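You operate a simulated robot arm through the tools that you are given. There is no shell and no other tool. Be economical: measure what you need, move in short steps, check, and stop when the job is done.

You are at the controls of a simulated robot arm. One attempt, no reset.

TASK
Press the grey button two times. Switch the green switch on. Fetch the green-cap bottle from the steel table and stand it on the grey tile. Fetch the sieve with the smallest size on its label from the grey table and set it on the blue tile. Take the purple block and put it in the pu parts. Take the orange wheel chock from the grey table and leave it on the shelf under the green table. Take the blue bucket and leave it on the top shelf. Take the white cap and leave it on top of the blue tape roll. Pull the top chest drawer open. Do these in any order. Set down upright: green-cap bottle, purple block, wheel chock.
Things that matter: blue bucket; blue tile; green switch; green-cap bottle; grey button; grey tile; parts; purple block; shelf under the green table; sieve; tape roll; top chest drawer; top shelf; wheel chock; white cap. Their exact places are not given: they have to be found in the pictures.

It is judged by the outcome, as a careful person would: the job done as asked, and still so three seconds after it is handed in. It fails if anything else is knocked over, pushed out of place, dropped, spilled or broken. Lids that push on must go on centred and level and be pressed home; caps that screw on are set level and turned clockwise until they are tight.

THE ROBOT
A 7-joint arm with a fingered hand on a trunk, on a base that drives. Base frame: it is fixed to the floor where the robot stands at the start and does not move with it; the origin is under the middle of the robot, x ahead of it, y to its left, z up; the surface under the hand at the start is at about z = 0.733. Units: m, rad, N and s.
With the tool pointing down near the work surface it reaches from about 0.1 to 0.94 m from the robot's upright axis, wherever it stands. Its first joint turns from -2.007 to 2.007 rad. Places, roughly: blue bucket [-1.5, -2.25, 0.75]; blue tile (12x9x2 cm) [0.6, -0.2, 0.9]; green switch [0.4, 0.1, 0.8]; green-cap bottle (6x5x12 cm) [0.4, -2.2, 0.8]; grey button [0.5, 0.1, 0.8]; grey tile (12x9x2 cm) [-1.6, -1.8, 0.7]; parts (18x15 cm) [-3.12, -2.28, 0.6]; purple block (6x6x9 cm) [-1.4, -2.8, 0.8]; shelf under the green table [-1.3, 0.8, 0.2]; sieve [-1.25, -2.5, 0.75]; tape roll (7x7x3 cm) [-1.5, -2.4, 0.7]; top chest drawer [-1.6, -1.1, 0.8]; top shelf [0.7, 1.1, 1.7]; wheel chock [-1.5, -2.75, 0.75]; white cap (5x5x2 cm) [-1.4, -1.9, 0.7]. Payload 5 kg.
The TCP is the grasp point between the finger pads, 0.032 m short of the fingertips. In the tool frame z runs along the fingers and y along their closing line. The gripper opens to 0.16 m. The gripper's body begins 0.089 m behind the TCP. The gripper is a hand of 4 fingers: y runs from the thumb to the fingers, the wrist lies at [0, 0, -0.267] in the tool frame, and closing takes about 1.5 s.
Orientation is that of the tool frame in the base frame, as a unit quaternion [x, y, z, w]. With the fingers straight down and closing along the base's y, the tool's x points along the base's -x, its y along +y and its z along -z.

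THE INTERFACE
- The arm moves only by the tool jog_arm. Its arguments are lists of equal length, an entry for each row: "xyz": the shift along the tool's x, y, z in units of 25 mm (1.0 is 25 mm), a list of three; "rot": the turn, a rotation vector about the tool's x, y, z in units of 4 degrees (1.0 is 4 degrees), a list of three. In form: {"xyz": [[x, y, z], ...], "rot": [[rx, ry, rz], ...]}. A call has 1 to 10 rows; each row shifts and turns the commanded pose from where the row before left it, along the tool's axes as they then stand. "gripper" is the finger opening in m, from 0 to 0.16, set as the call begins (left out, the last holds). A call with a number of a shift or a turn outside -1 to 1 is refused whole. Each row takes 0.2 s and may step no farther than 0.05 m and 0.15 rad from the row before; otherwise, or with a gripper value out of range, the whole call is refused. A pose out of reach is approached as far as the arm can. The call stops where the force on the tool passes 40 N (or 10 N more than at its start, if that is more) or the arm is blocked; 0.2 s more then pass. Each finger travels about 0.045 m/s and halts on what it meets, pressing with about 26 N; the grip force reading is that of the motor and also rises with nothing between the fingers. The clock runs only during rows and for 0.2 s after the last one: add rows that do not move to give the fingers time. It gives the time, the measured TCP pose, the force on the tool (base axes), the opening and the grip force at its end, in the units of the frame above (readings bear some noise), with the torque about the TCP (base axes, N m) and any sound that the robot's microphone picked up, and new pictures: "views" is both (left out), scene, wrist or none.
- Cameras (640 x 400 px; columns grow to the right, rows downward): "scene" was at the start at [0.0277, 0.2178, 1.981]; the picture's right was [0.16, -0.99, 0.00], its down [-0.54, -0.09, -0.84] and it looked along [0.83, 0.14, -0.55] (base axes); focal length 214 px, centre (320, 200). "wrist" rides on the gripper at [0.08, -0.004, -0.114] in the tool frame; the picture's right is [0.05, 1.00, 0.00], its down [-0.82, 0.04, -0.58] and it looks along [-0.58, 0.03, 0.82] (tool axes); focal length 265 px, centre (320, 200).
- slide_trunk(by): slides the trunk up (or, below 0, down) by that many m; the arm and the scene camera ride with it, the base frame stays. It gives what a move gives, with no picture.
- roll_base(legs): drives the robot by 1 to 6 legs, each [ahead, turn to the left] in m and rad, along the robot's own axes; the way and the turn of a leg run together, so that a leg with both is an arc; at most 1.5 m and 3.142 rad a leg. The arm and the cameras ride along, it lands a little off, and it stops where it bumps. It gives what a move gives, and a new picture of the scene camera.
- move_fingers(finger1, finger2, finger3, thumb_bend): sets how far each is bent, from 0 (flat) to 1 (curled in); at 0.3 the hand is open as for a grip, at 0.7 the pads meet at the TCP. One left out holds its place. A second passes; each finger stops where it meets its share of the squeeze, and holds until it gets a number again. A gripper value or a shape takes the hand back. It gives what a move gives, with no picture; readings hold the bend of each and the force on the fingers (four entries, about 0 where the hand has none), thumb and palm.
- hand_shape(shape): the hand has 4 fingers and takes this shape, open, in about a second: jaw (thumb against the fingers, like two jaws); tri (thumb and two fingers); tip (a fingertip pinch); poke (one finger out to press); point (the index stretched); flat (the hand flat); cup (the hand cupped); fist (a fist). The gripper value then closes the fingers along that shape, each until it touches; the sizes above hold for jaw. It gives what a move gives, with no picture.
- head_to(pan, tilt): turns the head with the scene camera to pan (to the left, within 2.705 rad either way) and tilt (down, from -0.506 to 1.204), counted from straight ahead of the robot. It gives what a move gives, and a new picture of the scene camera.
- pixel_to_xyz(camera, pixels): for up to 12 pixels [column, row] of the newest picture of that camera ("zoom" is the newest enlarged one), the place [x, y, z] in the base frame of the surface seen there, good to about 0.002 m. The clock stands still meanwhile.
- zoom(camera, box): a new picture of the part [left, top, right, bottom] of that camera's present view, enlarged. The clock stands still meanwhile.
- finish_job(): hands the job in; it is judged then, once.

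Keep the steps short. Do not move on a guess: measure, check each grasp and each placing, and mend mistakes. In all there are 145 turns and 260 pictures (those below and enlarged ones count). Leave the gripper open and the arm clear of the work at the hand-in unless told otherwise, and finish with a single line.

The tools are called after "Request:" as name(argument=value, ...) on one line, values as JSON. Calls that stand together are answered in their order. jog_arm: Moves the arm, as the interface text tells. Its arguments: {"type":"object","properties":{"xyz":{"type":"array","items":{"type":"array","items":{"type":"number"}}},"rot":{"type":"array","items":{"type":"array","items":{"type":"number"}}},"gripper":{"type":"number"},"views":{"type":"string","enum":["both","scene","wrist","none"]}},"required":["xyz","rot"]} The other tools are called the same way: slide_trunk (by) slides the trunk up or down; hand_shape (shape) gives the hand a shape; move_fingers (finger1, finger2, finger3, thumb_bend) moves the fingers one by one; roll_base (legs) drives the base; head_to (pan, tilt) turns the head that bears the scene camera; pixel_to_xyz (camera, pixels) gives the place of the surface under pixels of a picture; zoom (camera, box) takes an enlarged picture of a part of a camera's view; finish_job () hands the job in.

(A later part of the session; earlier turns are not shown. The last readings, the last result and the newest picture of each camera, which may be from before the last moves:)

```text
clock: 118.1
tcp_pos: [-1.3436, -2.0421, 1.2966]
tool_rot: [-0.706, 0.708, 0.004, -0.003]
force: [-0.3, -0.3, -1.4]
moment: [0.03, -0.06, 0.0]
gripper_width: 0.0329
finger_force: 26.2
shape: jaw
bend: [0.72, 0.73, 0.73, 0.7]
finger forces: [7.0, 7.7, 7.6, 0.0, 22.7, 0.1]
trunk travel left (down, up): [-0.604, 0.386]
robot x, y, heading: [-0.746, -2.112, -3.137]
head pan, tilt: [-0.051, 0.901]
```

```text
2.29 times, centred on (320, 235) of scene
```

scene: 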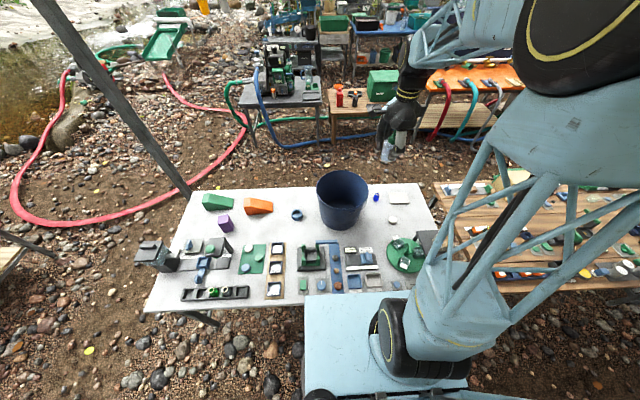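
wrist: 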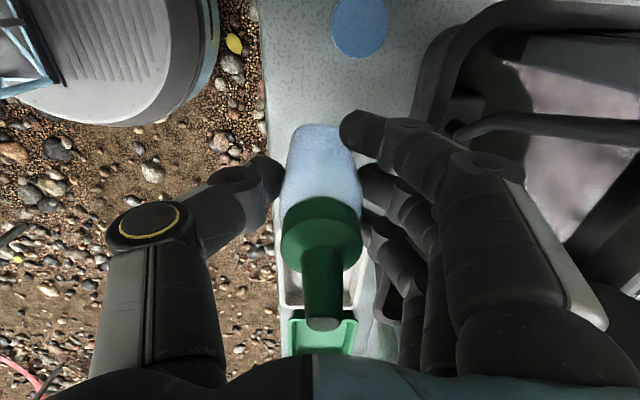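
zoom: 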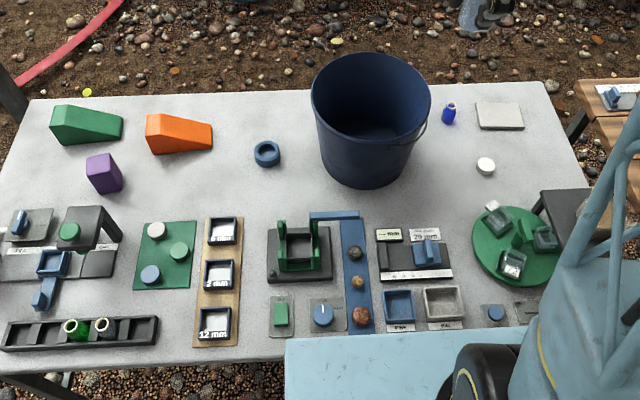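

Request:
jog_arm(xyz=[[-1, 0.9, 0], [-1, 0.9, 0], [-1, 0.9, 0], [-1, 0.9, 0], [-1, 0.9, 0], [-1, 0.9, 0], [-1, 0.9, 0], [-1, 0.9, 0], [-1, 0.9, 0], [-1, 0.76, 0]], rot=[[0, 0, 0], [0, 0, 0], [0, 0, 0], [0, 0, 0], [0, 0, 0], [0, 0, 0], [0, 0, 0], [0, 0, 0], [0, 0, 0], [0, 0, 0]], views="none")

Request:
slide_trunk(by=-0.38)

Request:
jog_arm(xyz=[[-0.2, 0, 0]], rot=[[0, 0, 0]], views="both")

```text
clock: 120.3
tcp_pos: [-1.5632, -1.7905, 1.2992]
tool_rot: [-0.707, 0.708, 0.005, -0.003]
force: [-0.3, -0.2, 0.0]
moment: [-0.04, -0.03, -0.01]
gripper_width: 0.0323
finger_force: 26.2
shape: jaw
bend: [0.72, 0.73, 0.73, 0.7]
finger forces: [7.4, 7.6, 8.1, 0.0, 22.5, 0.0]
trunk travel left (down, up): [-0.604, 0.386]
robot x, y, heading: [-0.7439, -2.1112, -3.137]
head pan, tilt: [-0.051, 0.901]
```

```text
clock: 124.0
tcp_pos: [-1.561, -1.791, 0.9197]
tool_rot: [-0.706, 0.708, 0.004, -0.004]
force: [0.6, 0.0, -0.3]
moment: [-0.01, 0.02, 0.01]
gripper_width: 0.0328
finger_force: 26.1
shape: jaw
bend: [0.72, 0.73, 0.73, 0.7]
finger forces: [7.4, 7.6, 8.1, 0.0, 22.4, 0.0]
trunk travel left (down, up): [-0.224, 0.766]
robot x, y, heading: [-0.7455, -2.1072, -3.139]
head pan, tilt: [-0.051, 0.901]
```

```text
clock: 124.4
tcp_pos: [-1.5609, -1.787, 0.92]
tool_rot: [-0.706, 0.708, 0.004, -0.003]
force: [-0.9, -0.2, -0.5]
moment: [0.03, -0.01, -0.04]
gripper_width: 0.0325
finger_force: 26.0
shape: jaw
bend: [0.72, 0.73, 0.73, 0.7]
finger forces: [7.4, 7.7, 8.1, 0.0, 22.6, 0.0]
trunk travel left (down, up): [-0.224, 0.766]
robot x, y, heading: [-0.7432, -2.1102, -3.141]
head pan, tilt: [-0.051, 0.901]
```

scene: 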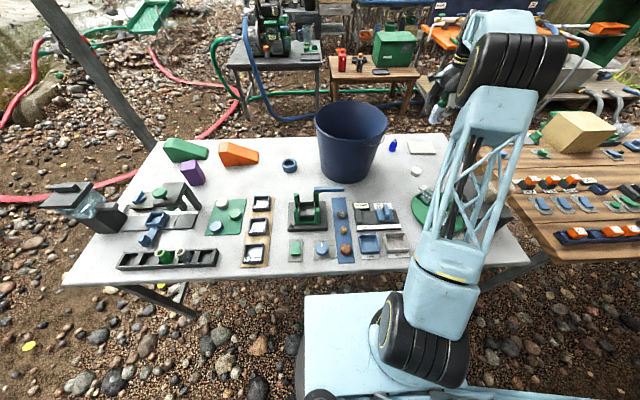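
wrist: 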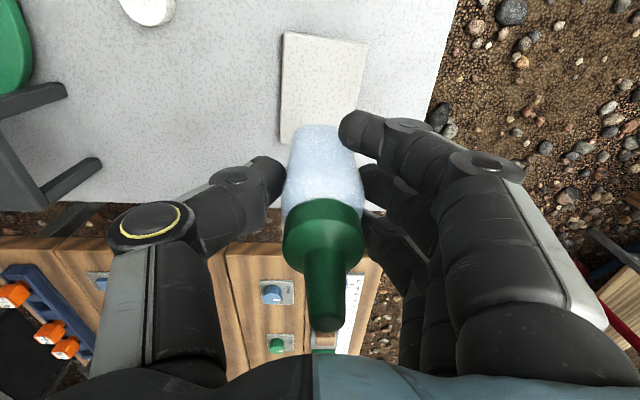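

Request:
pixel_to_xyz(camera="wrist", pixels=[[286, 33], [365, 44], [282, 138], [325, 90], [320, 125], [300, 220], [345, 215], [320, 180]])

Request:
jog_arm(xyz=[[0, 0, 1], [0, 0, 1], [0, 0, 1], [0, 0, 0.8]], rot=[[0, 0, 0], [0, 0, 0], [0, 0, 0], [0, 0, 0]], views="both")

```text
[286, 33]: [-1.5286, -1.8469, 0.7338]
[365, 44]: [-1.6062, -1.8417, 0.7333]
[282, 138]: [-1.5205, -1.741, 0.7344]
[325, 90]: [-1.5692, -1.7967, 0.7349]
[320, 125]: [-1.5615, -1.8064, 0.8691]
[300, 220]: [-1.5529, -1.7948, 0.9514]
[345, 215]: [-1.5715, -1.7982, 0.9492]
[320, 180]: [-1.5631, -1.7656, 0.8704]
```

```text
clock: 125.4
tcp_pos: [-1.5642, -1.7863, 0.8246]
tool_rot: [-0.707, 0.708, 0.004, -0.003]
force: [0.4, -0.3, -0.3]
moment: [-0.02, 0.01, 0.01]
gripper_width: 0.0323
finger_force: 26.0
shape: jaw
bend: [0.72, 0.73, 0.73, 0.7]
finger forces: [7.6, 7.6, 8.3, 0.1, 22.5, 0.0]
trunk travel left (down, up): [-0.224, 0.766]
robot x, y, heading: [-0.7469, -2.1088, -3.137]
head pan, tilt: [-0.051, 0.901]
```

scene: 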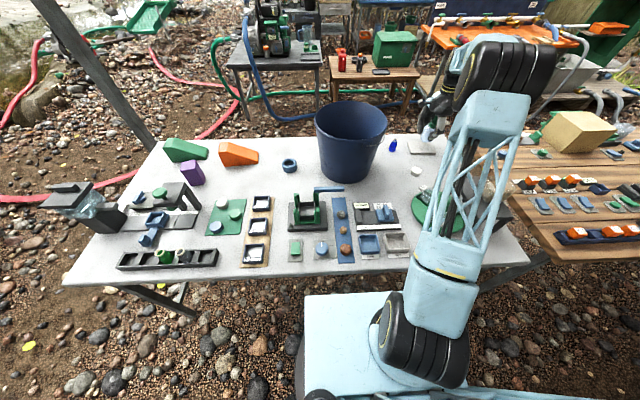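
wrist: 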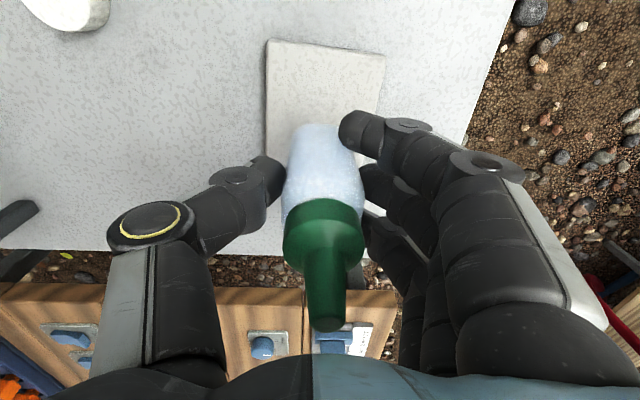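

Request:
jog_arm(xyz=[[0, 0, 0.6], [0, 0, 0.4], [0, 0, 0.15], [0, 0, 0.1], [0, 0, 0.1]], rot=[[0, 0, 0], [0, 0, 0], [0, 0, 0], [0, 0, 0], [0, 0, 0]], views="none")

```text
clock: 126.6
tcp_pos: [-1.5632, -1.7856, 0.7916]
tool_rot: [-0.707, 0.708, 0.004, -0.003]
force: [0.8, -0.7, 0.1]
moment: [0.02, 0.01, 0.0]
gripper_width: 0.0327
finger_force: 25.9
shape: jaw
bend: [0.72, 0.73, 0.73, 0.7]
finger forces: [7.6, 7.7, 8.3, 0.1, 22.5, 0.0]
trunk travel left (down, up): [-0.224, 0.766]
robot x, y, heading: [-0.7399, -2.1154, -3.137]
head pan, tilt: [-0.051, 0.901]
```

Request:
jog_arm(xyz=[[0, 0, 0.1], [0, 0, 0.1], [0, 0, 0.1]], rot=[[0, 0, 0], [0, 0, 0], [0, 0, 0]], views="none")

```text
clock: 127.4
tcp_pos: [-1.5634, -1.7863, 0.7871]
tool_rot: [-0.707, 0.707, 0.007, -0.004]
force: [-1.6, 0.2, 18.0]
moment: [0.04, 0.16, -0.02]
gripper_width: 0.0328
finger_force: 26.4
shape: jaw
bend: [0.72, 0.73, 0.73, 0.71]
finger forces: [9.0, 9.6, 10.4, 0.0, 26.5, 0.1]
trunk travel left (down, up): [-0.224, 0.766]
robot x, y, heading: [-0.742, -2.1112, -3.139]
head pan, tilt: [-0.051, 0.901]
```

Touchdown. Ease off a hair and open.

Request:
jog_arm(xyz=[[0, 0, -0.06], [0, 0, 0], [0, 0, 0], [0, 0, 0], [0, 0, 0], [0, 0, 0]], rot=[[0, 0, 0], [0, 0, 0], [0, 0, 0], [0, 0, 0], [0, 0, 0], [0, 0, 0]], gripper=0.1, views="wrist")

Request:
jog_arm(xyz=[[0, 0, -1], [0, 0, -1], [0, 0, -1], [0, 0, -1], [0, 0, -1], [0, 0, -1], [0, 0, -1], [0, 0, -1]], rot=[[0, 0, 0], [0, 0, 0], [0, 0, 0], [0, 0, 0], [0, 0, 0], [0, 0, 0], [0, 0, 0], [0, 0, 0]], views="both")

```text
clock: 128.8
tcp_pos: [-1.5634, -1.7856, 0.7862]
tool_rot: [-0.706, 0.708, 0.005, -0.003]
force: [1.3, 0.7, -1.0]
moment: [0.0, -0.02, -0.01]
gripper_width: 0.0997
finger_force: 0.1
shape: jaw
bend: [0.71, 0.71, 0.71, 0.68]
finger forces: [0.0, 0.0, 0.1, 0.0, 0.0, 0.0]
trunk travel left (down, up): [-0.224, 0.766]
robot x, y, heading: [-0.7432, -2.1109, -3.134]
head pan, tilt: [-0.051, 0.901]
```

wrist: 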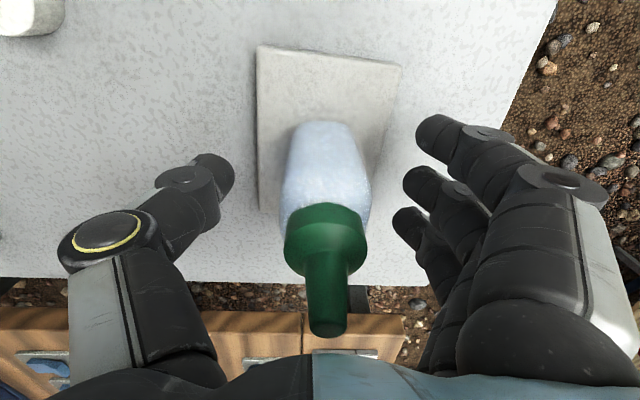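

```text
clock: 130.6
tcp_pos: [-1.5608, -1.7862, 0.9851]
tool_rot: [-0.706, 0.708, 0.005, -0.003]
force: [-0.9, -0.4, 0.1]
moment: [-0.01, -0.02, 0.01]
gripper_width: 0.0999
finger_force: 0.0
shape: jaw
bend: [0.71, 0.71, 0.71, 0.68]
finger forces: [0.1, 0.0, 0.0, 0.1, 0.0, 0.0]
trunk travel left (down, up): [-0.224, 0.766]
robot x, y, heading: [-0.7467, -2.1086, -3.14]
head pan, tilt: [-0.051, 0.901]
```

scene: 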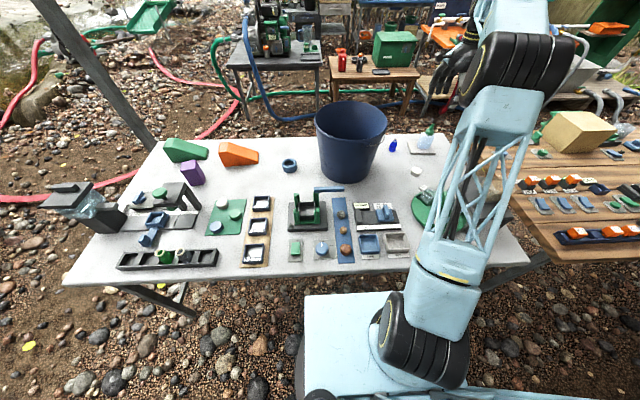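
wrist: 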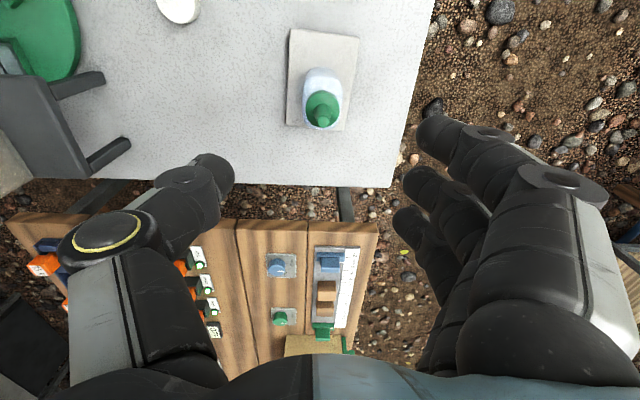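

Bottle stands on the tile. Next the white cap at ≈(−1.40,−1.873): move above it.

Request:
jog_arm(xyz=[[0.5, -1, 0], [0.5, -1, 0], [0.5, -1, 0], [0.5, -1, 0], [0.5, -1, 0], [0.5, -1, 0], [0.2, -0.4, 0]], rot=[[0, 0, 0], [0, 0, 0], [0, 0, 0], [0, 0, 0], [0, 0, 0], [0, 0, 0], [0, 0, 0]], gripper=0.12, views="wrist")

```text
clock: 132.2
tcp_pos: [-1.4011, -1.8652, 0.9834]
tool_rot: [-0.707, 0.707, 0.005, -0.003]
force: [-0.1, -0.3, 1.3]
moment: [0.02, -0.02, 0.01]
gripper_width: 0.1196
finger_force: 0.0
shape: jaw
bend: [0.63, 0.63, 0.63, 0.6]
finger forces: [0.1, 0.0, 0.1, 0.1, 0.0, 0.0]
trunk travel left (down, up): [-0.224, 0.766]
robot x, y, heading: [-0.749, -2.1105, -3.139]
head pan, tilt: [-0.051, 0.901]
```

wrist: 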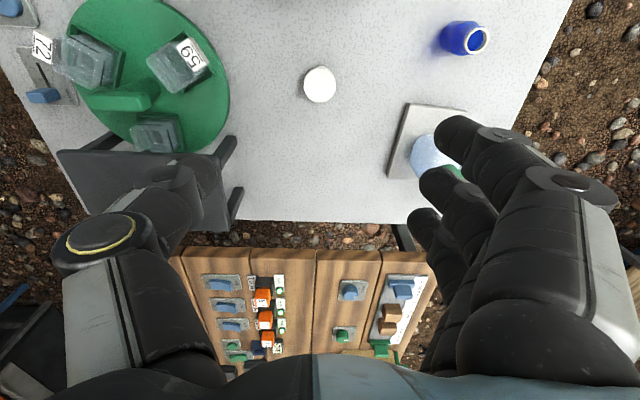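

Request:
pixel_to_xyz(camera="wrist", pixels=[[320, 82], [305, 83], [335, 83], [320, 68], [320, 98], [230, 195], [215, 150], [430, 140]])

```text
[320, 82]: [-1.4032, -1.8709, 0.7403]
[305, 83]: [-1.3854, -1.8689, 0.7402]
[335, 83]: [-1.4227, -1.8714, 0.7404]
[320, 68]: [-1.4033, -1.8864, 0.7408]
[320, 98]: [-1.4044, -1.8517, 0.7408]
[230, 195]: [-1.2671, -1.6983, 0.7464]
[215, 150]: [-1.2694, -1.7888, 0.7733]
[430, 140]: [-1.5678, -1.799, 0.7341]
```

Request:
jog_arm(xyz=[[0.2, 0.12, 1], [0, 0, 1], [0, 0, 1], [0, 0, 1], [0, 0, 1], [0, 0, 1], [0, 0, 1], [0, 0, 1]], rot=[[0, 0, 0], [0, 0, 0], [0, 0, 0], [0, 0, 0], [0, 0, 0], [0, 0, 0], [0, 0, 0], [0, 0, 0]], gripper=0.1, views="both")

```text
clock: 134.0
tcp_pos: [-1.4053, -1.8713, 0.7831]
tool_rot: [-0.707, 0.708, 0.005, -0.004]
force: [0.7, -0.4, 0.8]
moment: [0.0, 0.03, 0.01]
gripper_width: 0.1007
finger_force: 0.0
shape: jaw
bend: [0.7, 0.7, 0.7, 0.68]
finger forces: [0.0, 0.1, 0.0, 0.0, 0.1, 0.1]
trunk travel left (down, up): [-0.224, 0.766]
robot x, y, heading: [-0.7447, -2.1087, -3.136]
head pan, tilt: [-0.051, 0.901]
```

scene: 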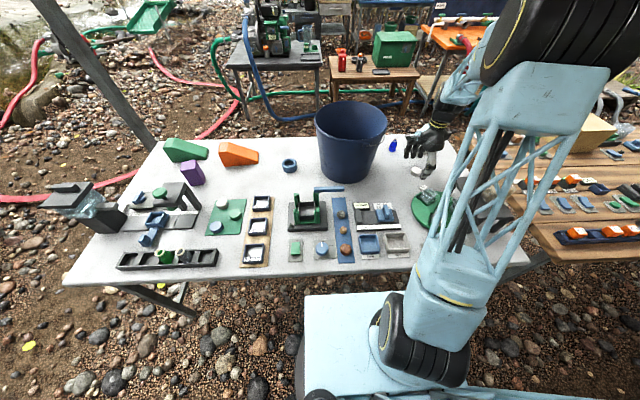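
wrist: 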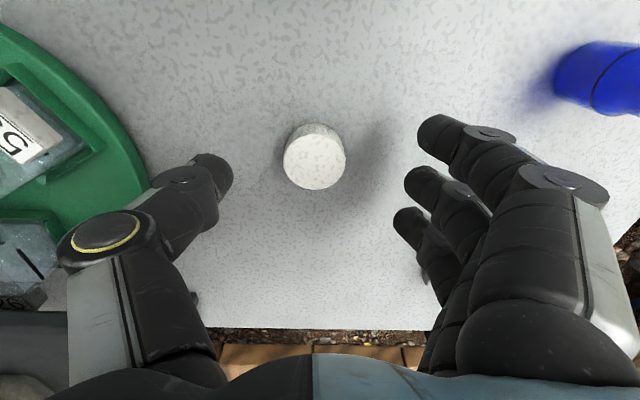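

Request:
pixel_to_xyz(camera="wrist", pixels=[[424, 128], [410, 180], [400, 222], [225, 170], [315, 165]])

Request:
jog_arm(xyz=[[0, 0, 0.4], [0, 0, 0.4], [0, 0, 0.2]], rot=[[0, 0, 0], [0, 0, 0], [0, 0, 0]], gripper=0.08, views="wrist")

```text
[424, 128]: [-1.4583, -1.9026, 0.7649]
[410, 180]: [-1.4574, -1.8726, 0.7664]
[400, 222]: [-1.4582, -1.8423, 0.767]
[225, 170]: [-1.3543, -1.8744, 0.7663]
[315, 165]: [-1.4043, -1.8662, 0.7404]
```

```text
clock: 134.8
tcp_pos: [-1.4077, -1.871, 0.7582]
tool_rot: [-0.706, 0.708, 0.005, -0.004]
force: [0.3, 0.0, 0.2]
moment: [-0.02, 0.01, -0.04]
gripper_width: 0.0808
finger_force: 0.0
shape: jaw
bend: [0.72, 0.72, 0.72, 0.7]
finger forces: [0.1, 0.0, 0.0, 0.0, 0.0, 0.0]
trunk travel left (down, up): [-0.224, 0.766]
robot x, y, heading: [-0.7452, -2.1091, -3.142]
head pan, tilt: [-0.051, 0.901]
```

wrist: 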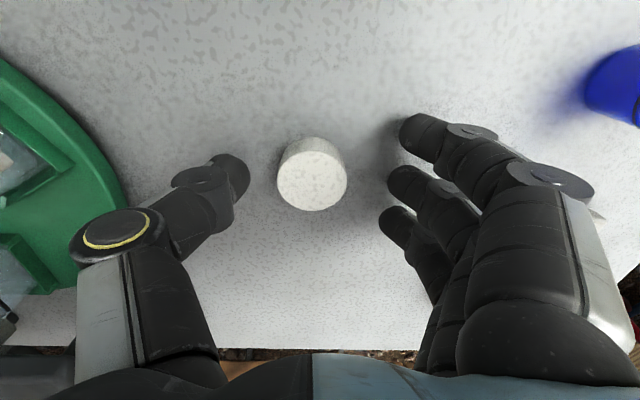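

Request:
jog_arm(xyz=[[0, -0.1, 0.1], [0, 0, 0], [0, 0, 0], [0, 0, 0], [0, 0, 0], [0, 0, 0], [0, 0, 0], [0, 0, 0]], rot=[[0, 0, 0], [0, 0, 0], [0, 0, 0], [0, 0, 0], [0, 0, 0], [0, 0, 0], [0, 0, 0], [0, 0, 0]], gripper=0.0, views="wrist")

```text
clock: 136.6
tcp_pos: [-1.4041, -1.8699, 0.7565]
tool_rot: [-0.707, 0.707, 0.005, -0.003]
force: [1.8, 0.5, 6.4]
moment: [0.01, 0.11, -0.01]
gripper_width: 0.0153
finger_force: 25.7
shape: jaw
bend: [0.68, 0.72, 0.7, 0.71]
finger forces: [0.0, 15.7, 0.1, 0.0, 18.1, 0.1]
trunk travel left (down, up): [-0.224, 0.766]
robot x, y, heading: [-0.7457, -2.1072, -3.141]
head pan, tilt: [-0.051, 0.901]
```

wrist: 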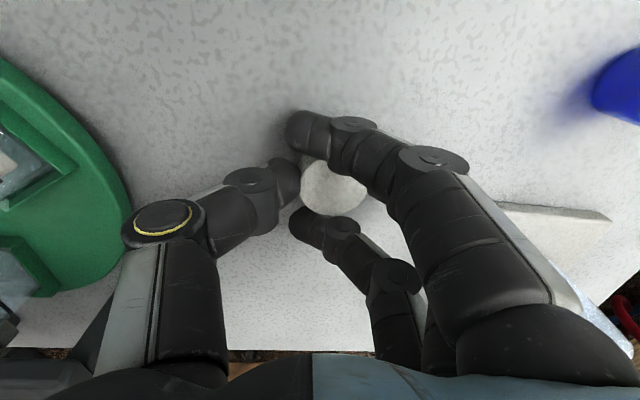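

Request:
jog_arm(xyz=[[0, 0, -0.4], [0, 0, -0.8], [0, 0, -1], [0, 0, -1], [0, 0, -1], [0, 0, -1], [0, 0, -1], [0, 0, -1], [0, 0, -1]], rot=[[0, 0, 0], [0, 0, 0], [0, 0, 0], [0, 0, 0], [0, 0, 0], [0, 0, 0], [0, 0, 0], [0, 0, 0], [0, 0, 0]], views="both")

Request:
zoom(camera="wrist", box=[240, 80, 420, 260])

Request:
zoom(camera="scene", box=[270, 130, 320, 190])

Request:
pixel_to_xyz(camera="scene", pixels=[[290, 163], [283, 164], [297, 164], [289, 170], [290, 160], [350, 130], [318, 112], [385, 125]])

```text
clock: 138.6
tcp_pos: [-1.4005, -1.8734, 0.9594]
tool_rot: [0.707, -0.707, -0.004, 0.003]
force: [0.3, 0.5, 0.0]
moment: [-0.02, -0.05, -0.06]
gripper_width: 0.0146
finger_force: 26.4
shape: jaw
bend: [0.68, 0.71, 0.7, 0.72]
finger forces: [0.0, 16.2, 0.0, 0.0, 16.2, 0.0]
trunk travel left (down, up): [-0.224, 0.766]
robot x, y, heading: [-0.7426, -2.1131, -3.134]
head pan, tilt: [-0.051, 0.901]
```

scene: 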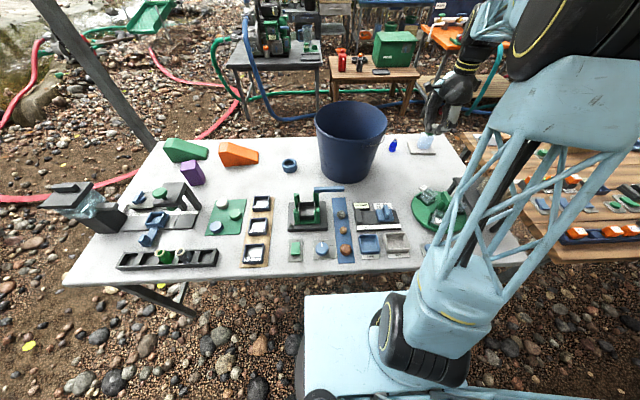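
wrist: 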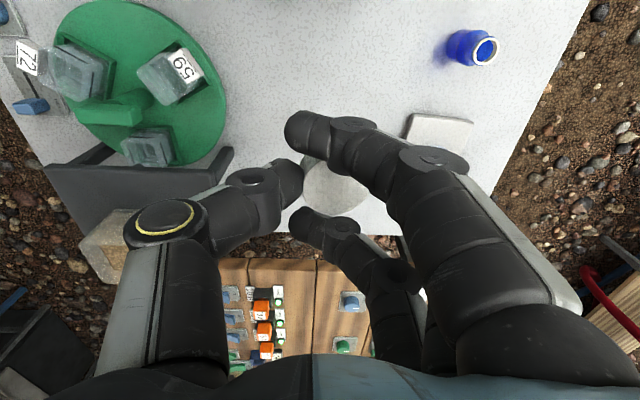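

```text
2.22 times, centred on (330, 170) of wrist
```

zoom: 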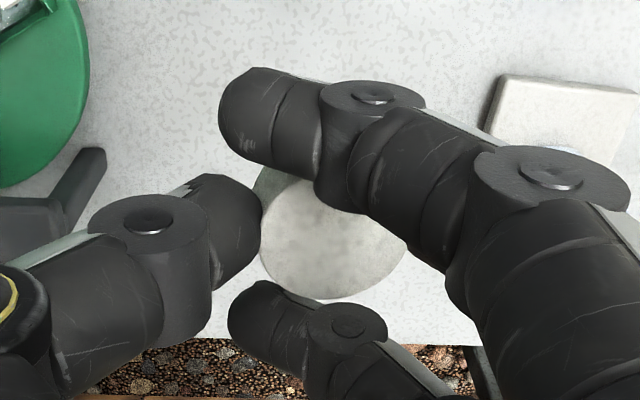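

```text
6.67 times, centred on (295, 160) of scene
```

zoom: 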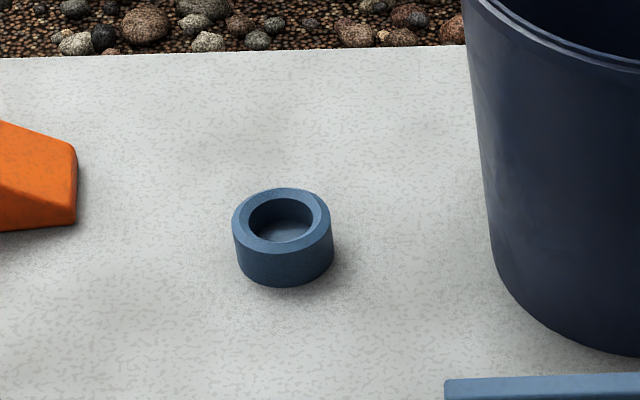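

```text
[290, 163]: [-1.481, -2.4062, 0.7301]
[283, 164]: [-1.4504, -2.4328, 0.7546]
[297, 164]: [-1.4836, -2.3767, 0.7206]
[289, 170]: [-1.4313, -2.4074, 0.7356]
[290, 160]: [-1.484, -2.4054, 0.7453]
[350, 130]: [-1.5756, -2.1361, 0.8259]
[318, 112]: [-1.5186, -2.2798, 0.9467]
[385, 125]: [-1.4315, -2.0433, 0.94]
```

Cap held. The tape roll is at ≈(−1.465,−2.406), top 0.754; bucket (rim 0.945) is on the way, so raise trunk 0.15 and cross.

Request:
slide_trunk(by=0.15)

Request:
jog_arm(xyz=[[1, 0.1, 0], [1, 0.1, 0], [1, 0.1, 0], [1, 0.1, 0], [1, 0.1, 0], [1, 0.1, 0], [1, 0.1, 0], [1, 0.1, 0], [1, 0.1, 0], [1, 0.1, 0]], rot=[[0, 0, 0], [0, 0, 0], [0, 0, 0], [0, 0, 0], [0, 0, 0], [0, 0, 0], [0, 0, 0], [0, 0, 0], [0, 0, 0], [0, 0, 0]], views="none")

Request:
jog_arm(xyz=[[1, 0.15, 0], [1, 0.15, 0], [1, 0.15, 0], [1, 0.15, 0], [1, 0.15, 0], [1, 0.15, 0], [1, 0.15, 0], [1, 0.15, 0], [1, 0.15, 0]], rot=[[0, 0, 0], [0, 0, 0], [0, 0, 0], [0, 0, 0], [0, 0, 0], [0, 0, 0], [0, 0, 0], [0, 0, 0], [0, 0, 0]], views="both")

```text
clock: 140.3
tcp_pos: [-1.4009, -1.8733, 1.1115]
tool_rot: [-0.707, 0.707, 0.004, -0.003]
force: [-0.8, 0.6, -0.2]
moment: [-0.01, 0.04, -0.01]
gripper_width: 0.0145
finger_force: 25.8
shape: jaw
bend: [0.68, 0.71, 0.7, 0.72]
finger forces: [0.0, 16.1, 0.1, 0.1, 16.2, 0.1]
trunk travel left (down, up): [-0.374, 0.616]
robot x, y, heading: [-0.7431, -2.1121, -3.137]
head pan, tilt: [-0.051, 0.901]
```

```text
clock: 142.5
tcp_pos: [-1.4264, -2.1241, 1.1087]
tool_rot: [-0.707, 0.708, 0.004, -0.002]
force: [0.0, 0.0, 0.7]
moment: [0.01, 0.01, -0.02]
gripper_width: 0.0149
finger_force: 25.8
shape: jaw
bend: [0.68, 0.71, 0.7, 0.72]
finger forces: [0.1, 16.0, 0.1, 0.1, 16.1, 0.1]
trunk travel left (down, up): [-0.374, 0.616]
robot x, y, heading: [-0.744, -2.1114, -3.138]
head pan, tilt: [-0.051, 0.901]
```

```text
clock: 144.5
tcp_pos: [-1.4637, -2.3478, 1.1079]
tool_rot: [-0.706, 0.708, 0.005, -0.004]
force: [-0.8, 1.2, 0.1]
moment: [0.0, 0.0, 0.0]
gripper_width: 0.0146
finger_force: 25.8
shape: jaw
bend: [0.68, 0.71, 0.7, 0.72]
finger forces: [0.0, 16.1, 0.0, 0.1, 16.0, 0.1]
trunk travel left (down, up): [-0.374, 0.616]
robot x, y, heading: [-0.7427, -2.111, -3.141]
head pan, tilt: [-0.051, 0.901]
```

scene: 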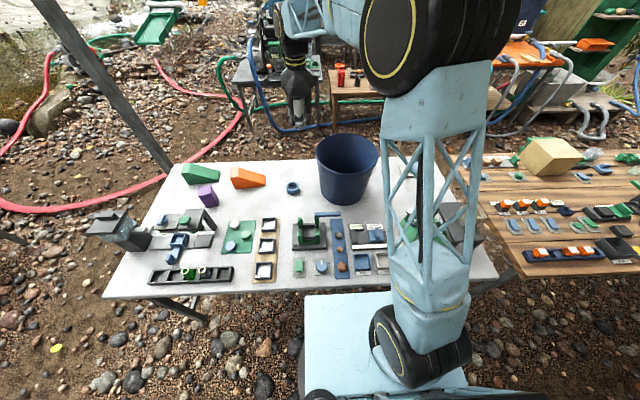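
wrist: 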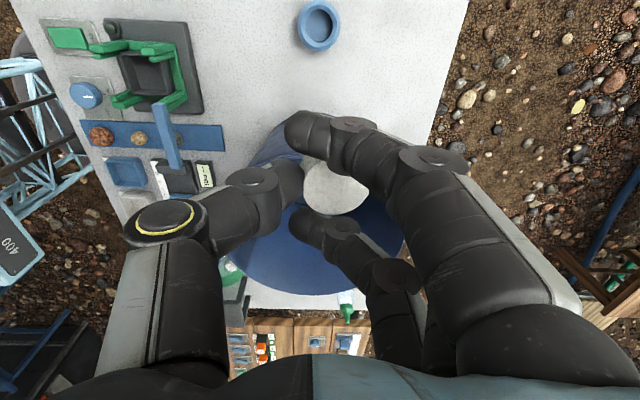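

Request:
zoom(camera="wrist", box=[280, 0, 360, 60])

Request:
pixel_to_xyz(camera="wrist", pixels=[[319, 22], [300, 28], [338, 28], [319, 3], [319, 48], [303, 27], [317, 13], [340, 180], [320, 200], [362, 190]])

```text
6.67 times, centred on (320, 30) of wrist
```

zoom: 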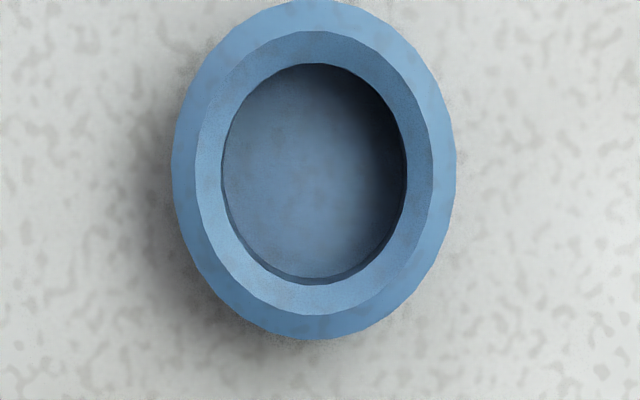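

```text
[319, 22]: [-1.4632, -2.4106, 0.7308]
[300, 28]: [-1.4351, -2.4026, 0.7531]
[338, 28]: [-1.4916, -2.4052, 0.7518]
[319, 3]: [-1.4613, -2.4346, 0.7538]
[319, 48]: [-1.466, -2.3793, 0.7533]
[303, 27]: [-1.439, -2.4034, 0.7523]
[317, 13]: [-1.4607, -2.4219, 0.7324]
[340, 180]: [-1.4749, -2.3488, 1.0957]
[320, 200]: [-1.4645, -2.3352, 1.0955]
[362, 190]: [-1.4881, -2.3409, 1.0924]
```

Request:
jog_arm(xyz=[[1, -0.2, 0], [1, -0.16, 0], [0.52, 0, 0], [0, 0, 1], [0, 0, 1], [0, 0, 1], [0, 0, 1], [0, 0, 1], [0, 0, 1]], rot=[[0, 0, 0], [0, 0, 0], [0, 0, 0], [0, 0, 0], [0, 0, 0], [0, 0, 0], [0, 0, 0], [0, 0, 0], [0, 0, 0]], views="wrist")

Request:
jog_arm(xyz=[[0, 0, 1], [0, 0, 1], [0, 0, 1], [0, 0, 1], [0, 0, 1], [0, 0, 0.8]], rot=[[0, 0, 0], [0, 0, 0], [0, 0, 0], [0, 0, 0], [0, 0, 0], [0, 0, 0]], views="wrist")

Request:
zoom(camera="scene", box=[260, 130, 340, 210])

```text
clock: 146.5
tcp_pos: [-1.4529, -2.4102, 0.959]
tool_rot: [-0.706, 0.708, 0.005, -0.004]
force: [0.5, -0.4, -0.1]
moment: [0.01, 0.01, 0.0]
gripper_width: 0.0147
finger_force: 25.6
shape: jaw
bend: [0.68, 0.71, 0.7, 0.72]
finger forces: [0.1, 16.0, 0.0, 0.1, 16.1, 0.0]
trunk travel left (down, up): [-0.374, 0.616]
robot x, y, heading: [-0.7451, -2.1121, -3.133]
head pan, tilt: [-0.051, 0.901]
```

wrist: 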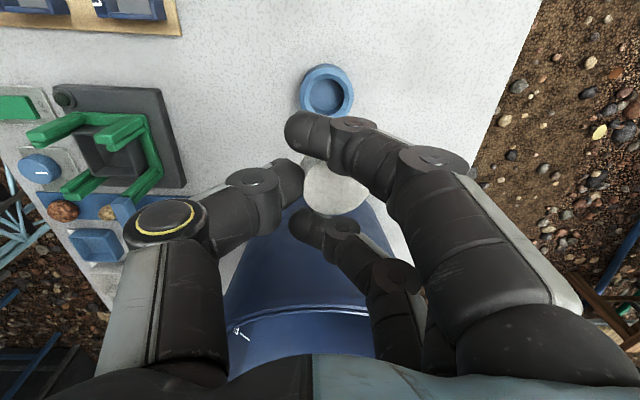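

```text
clock: 147.9
tcp_pos: [-1.4575, -2.4102, 0.815]
tool_rot: [-0.706, 0.708, 0.004, -0.004]
force: [0.0, -0.5, -0.7]
moment: [-0.03, 0.03, -0.01]
gripper_width: 0.0147
finger_force: 26.0
shape: jaw
bend: [0.68, 0.71, 0.7, 0.72]
finger forces: [0.0, 16.0, 0.0, 0.0, 16.1, 0.0]
trunk travel left (down, up): [-0.374, 0.616]
robot x, y, heading: [-0.7443, -2.1115, -3.14]
head pan, tilt: [-0.051, 0.901]
```

wrist: 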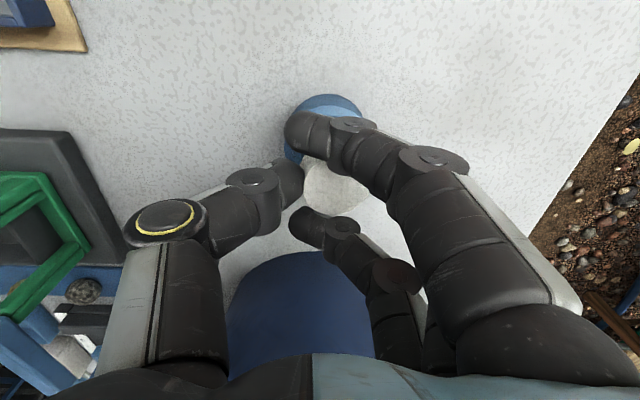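

```text
5.00 times, centred on (300, 170) of scene
```

zoom: 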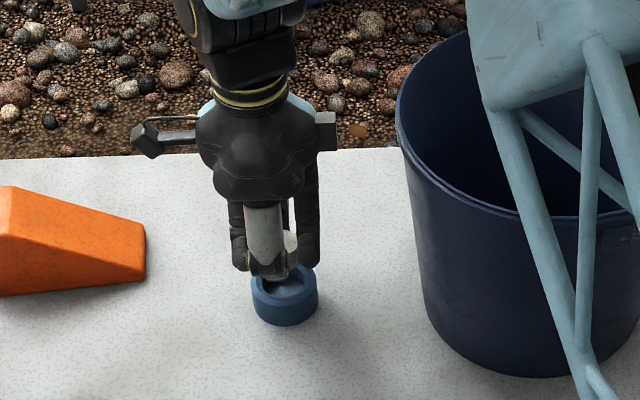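

Request:
jog_arm(xyz=[[0, -0.12, 0.5], [0, 0, 0.4], [0, 0, 0.15], [0, 0, 0.1], [0, 0, 0.1]], rot=[[0, 0, 0], [0, 0, 0], [0, 0, 0], [0, 0, 0], [0, 0, 0]], views="none")

Request:
zoom(camera="scene", box=[275, 155, 315, 205])

Request:
zoom(camera="wrist", box=[240, 80, 420, 260])

```text
clock: 149.1
tcp_pos: [-1.4529, -2.4107, 0.7853]
tool_rot: [-0.707, 0.708, 0.004, -0.003]
force: [2.0, 0.1, 13.4]
moment: [0.01, 0.32, 0.02]
gripper_width: 0.015
finger_force: 26.3
shape: jaw
bend: [0.68, 0.72, 0.7, 0.72]
finger forces: [0.0, 16.4, 0.0, 0.0, 19.7, 0.0]
trunk travel left (down, up): [-0.374, 0.616]
robot x, y, heading: [-0.7468, -2.1108, -3.137]
head pan, tilt: [-0.051, 0.901]
```

```text
8.00 times, centred on (295, 180) of scene
```

zoom: 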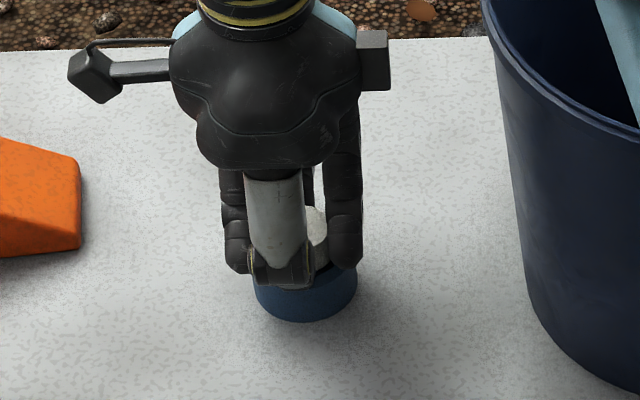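

```text
2.22 times, centred on (330, 170) of wrist
```

zoom: 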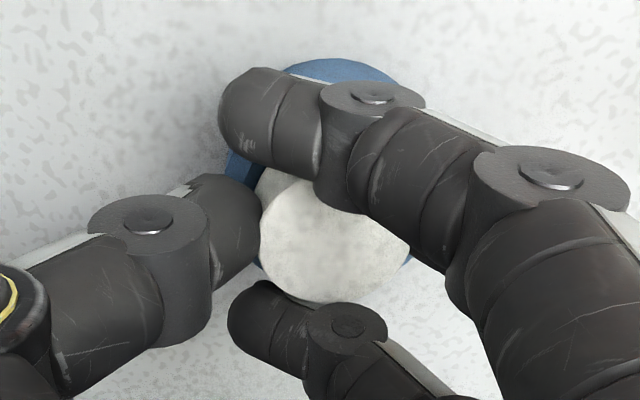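

Request:
pixel_to_xyz(camera="zoom", pixels=[[333, 237], [265, 235], [400, 240], [333, 295], [345, 68], [300, 72], [235, 170], [408, 263], [395, 80], [300, 200]])

```text
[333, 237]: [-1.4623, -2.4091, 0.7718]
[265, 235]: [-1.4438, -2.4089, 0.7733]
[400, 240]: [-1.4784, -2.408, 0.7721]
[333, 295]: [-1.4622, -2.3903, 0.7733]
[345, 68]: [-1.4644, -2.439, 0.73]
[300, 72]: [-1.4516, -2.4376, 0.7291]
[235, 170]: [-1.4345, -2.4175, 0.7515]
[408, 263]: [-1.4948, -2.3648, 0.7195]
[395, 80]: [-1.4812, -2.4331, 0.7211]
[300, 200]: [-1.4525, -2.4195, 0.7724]
```

Cap is centred over the roll to ~2 mm. Release.

Request:
jog_arm(xyz=[[0, 0, 0], [0, 0, 0], [0, 0, 0], [0, 0, 0], [0, 0, 0], [0, 0, 0]], rot=[[0, 0, 0], [0, 0, 0], [0, 0, 0], [0, 0, 0], [0, 0, 0], [0, 0, 0]], gripper=0.09, views="wrist")

Request:
jog_arm(xyz=[[0, 0, -0.5], [0, 0, -1], [0, 0, -1], [0, 0, -1], [0, 0, -1], [0, 0, -1], [0, 0, -1]], rot=[[0, 0, 0], [0, 0, 0], [0, 0, 0], [0, 0, 0], [0, 0, 0], [0, 0, 0], [0, 0, 0]], views="wrist")

Request:
zoom(camera="scene", box=[270, 155, 320, 205])

```text
clock: 150.5
tcp_pos: [-1.4521, -2.4088, 0.7832]
tool_rot: [-0.707, 0.707, 0.004, -0.003]
force: [-1.0, -0.1, -0.2]
moment: [0.0, 0.02, -0.02]
gripper_width: 0.0892
finger_force: 0.0
shape: jaw
bend: [0.71, 0.72, 0.71, 0.7]
finger forces: [0.1, 0.0, 0.1, 0.0, 0.0, 0.1]
trunk travel left (down, up): [-0.374, 0.616]
robot x, y, heading: [-0.7446, -2.1101, -3.135]
head pan, tilt: [-0.051, 0.901]
```

wrist: 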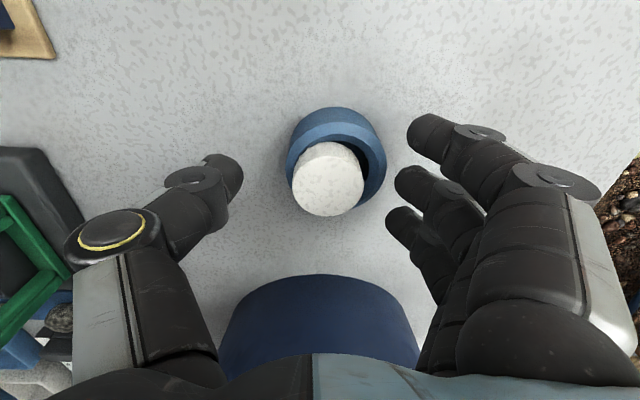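

```text
clock: 152.1
tcp_pos: [-1.4518, -2.4114, 0.9473]
tool_rot: [-0.707, 0.707, 0.005, -0.004]
force: [1.1, 0.1, 0.1]
moment: [0.03, -0.02, 0.01]
gripper_width: 0.0893
finger_force: 0.0
shape: jaw
bend: [0.71, 0.72, 0.71, 0.7]
finger forces: [0.0, 0.0, 0.0, 0.0, 0.0, 0.1]
trunk travel left (down, up): [-0.374, 0.616]
robot x, y, heading: [-0.7453, -2.1097, -3.137]
head pan, tilt: [-0.051, 0.901]
```

wrist: 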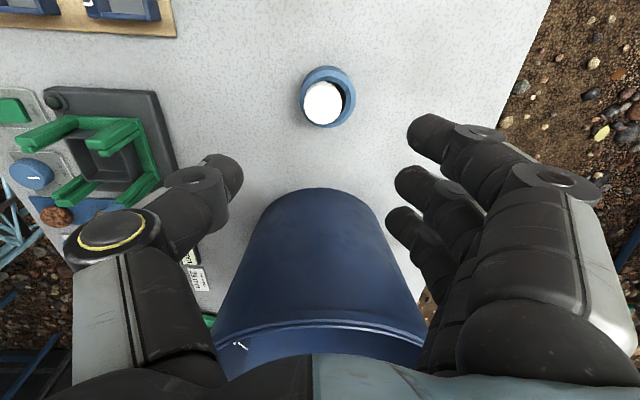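

```text
8.00 times, centred on (295, 180) of scene
```

zoom: 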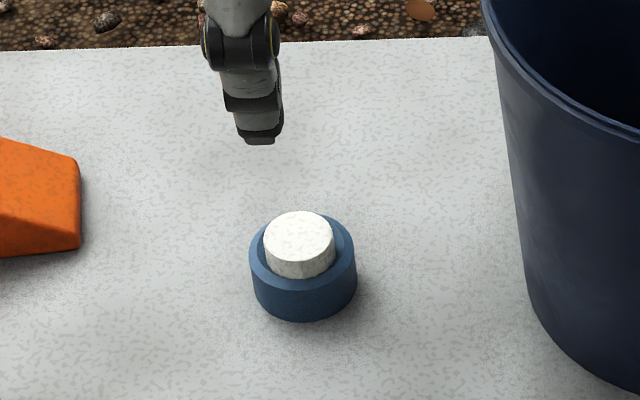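

Request:
pixel_to_xyz(camera="zoom", pixels=[[300, 240], [272, 240], [328, 240], [300, 220], [300, 256], [258, 260], [350, 260], [303, 285]])

Request:
zoom(camera="wrist", box=[290, 50, 370, 140])

```text
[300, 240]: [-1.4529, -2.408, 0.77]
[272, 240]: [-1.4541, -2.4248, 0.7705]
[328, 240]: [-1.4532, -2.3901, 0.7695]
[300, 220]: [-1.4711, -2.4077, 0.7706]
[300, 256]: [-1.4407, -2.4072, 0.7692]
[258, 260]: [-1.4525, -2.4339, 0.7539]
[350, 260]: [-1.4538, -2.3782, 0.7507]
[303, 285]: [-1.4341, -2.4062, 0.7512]
```

```text
4.44 times, centred on (330, 95) of wrist
```

zoom: 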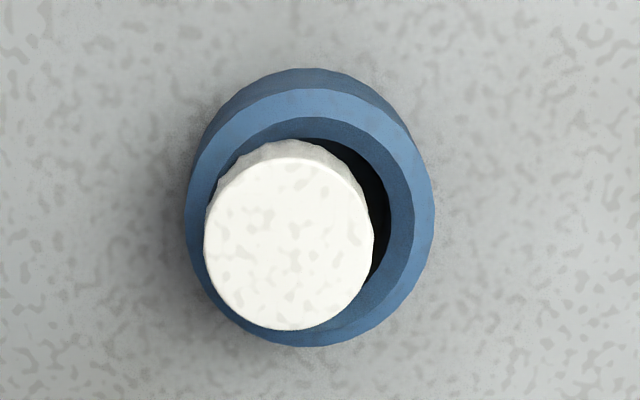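

Cap rests level on the roll. Now read the sieve labels.

Request:
zoom(camera="scene", box=[235, 210, 295, 285])

Request:
zoom(camera="wrist", box=[0, 0, 180, 60])

Request:
pixel_to_xyz(camera="scene", pixels=[[268, 226], [267, 246], [264, 271], [268, 216], [258, 226], [277, 226], [275, 260], [300, 268], [240, 240], [310, 230]])

```text
5.33 times, centred on (265, 248) of scene
```

zoom: 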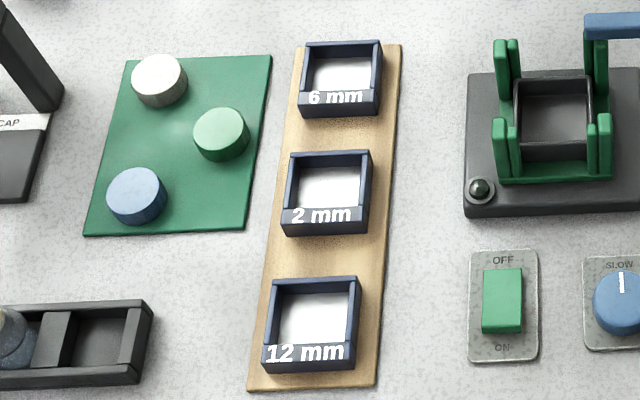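

```text
3.56 times, centred on (90, 30) of wrist
```

zoom: 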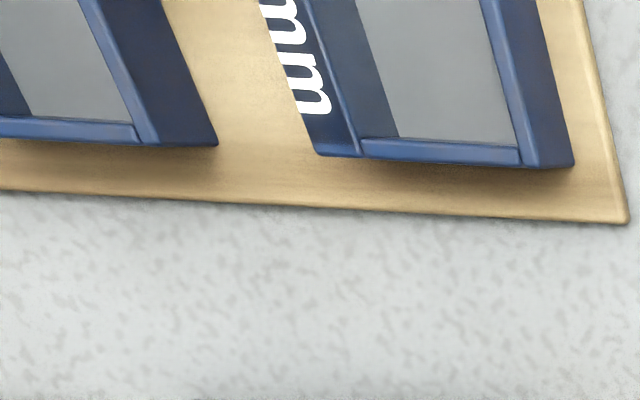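

```text
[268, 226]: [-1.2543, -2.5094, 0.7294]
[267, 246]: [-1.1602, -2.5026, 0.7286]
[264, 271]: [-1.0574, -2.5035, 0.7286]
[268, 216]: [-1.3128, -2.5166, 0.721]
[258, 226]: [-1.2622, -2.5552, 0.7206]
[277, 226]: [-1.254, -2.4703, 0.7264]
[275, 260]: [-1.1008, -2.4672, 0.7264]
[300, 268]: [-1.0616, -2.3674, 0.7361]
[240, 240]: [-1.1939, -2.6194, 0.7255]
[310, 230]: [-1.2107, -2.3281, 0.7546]
```

2 mm (middle) is the smallest. Measure its frame.

Request:
zoom(camera="scene", box=[250, 225, 290, 260])

Request:
pixel_to_xyz(camera="scene", pixels=[[259, 238], [274, 238], [259, 250], [273, 250], [267, 237], [266, 251]])

```text
11.43 times, centred on (270, 242) of scene
```

zoom: 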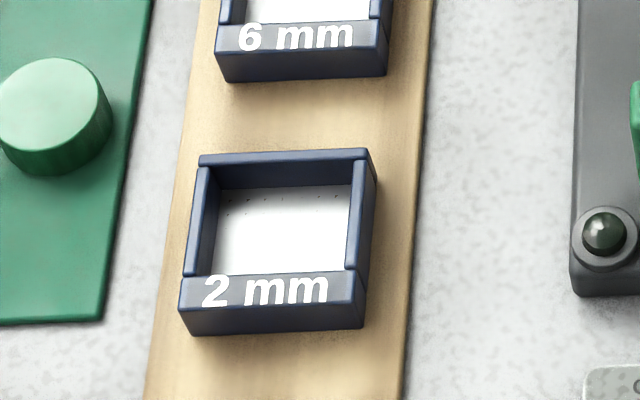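

```text
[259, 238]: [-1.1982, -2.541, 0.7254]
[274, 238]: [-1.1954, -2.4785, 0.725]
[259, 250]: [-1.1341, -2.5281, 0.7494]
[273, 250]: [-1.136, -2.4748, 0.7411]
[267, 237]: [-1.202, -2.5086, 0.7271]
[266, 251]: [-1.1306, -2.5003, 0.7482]
```

Request:
pixel_to_xyz(camera="zoom", pixels=[[203, 160], [365, 154], [183, 285], [360, 280], [205, 205], [358, 205], [280, 230], [290, 290], [270, 155], [260, 322], [380, 240], [170, 240]])

```text
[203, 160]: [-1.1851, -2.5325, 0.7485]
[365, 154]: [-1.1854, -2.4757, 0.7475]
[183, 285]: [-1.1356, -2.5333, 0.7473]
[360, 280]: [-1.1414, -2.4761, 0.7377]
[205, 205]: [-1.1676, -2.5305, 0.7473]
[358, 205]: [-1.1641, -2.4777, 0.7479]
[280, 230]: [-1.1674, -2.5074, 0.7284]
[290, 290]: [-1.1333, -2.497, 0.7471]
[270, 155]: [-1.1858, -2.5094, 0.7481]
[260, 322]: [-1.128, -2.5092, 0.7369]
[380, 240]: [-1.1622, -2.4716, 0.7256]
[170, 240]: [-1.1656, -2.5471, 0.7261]
```

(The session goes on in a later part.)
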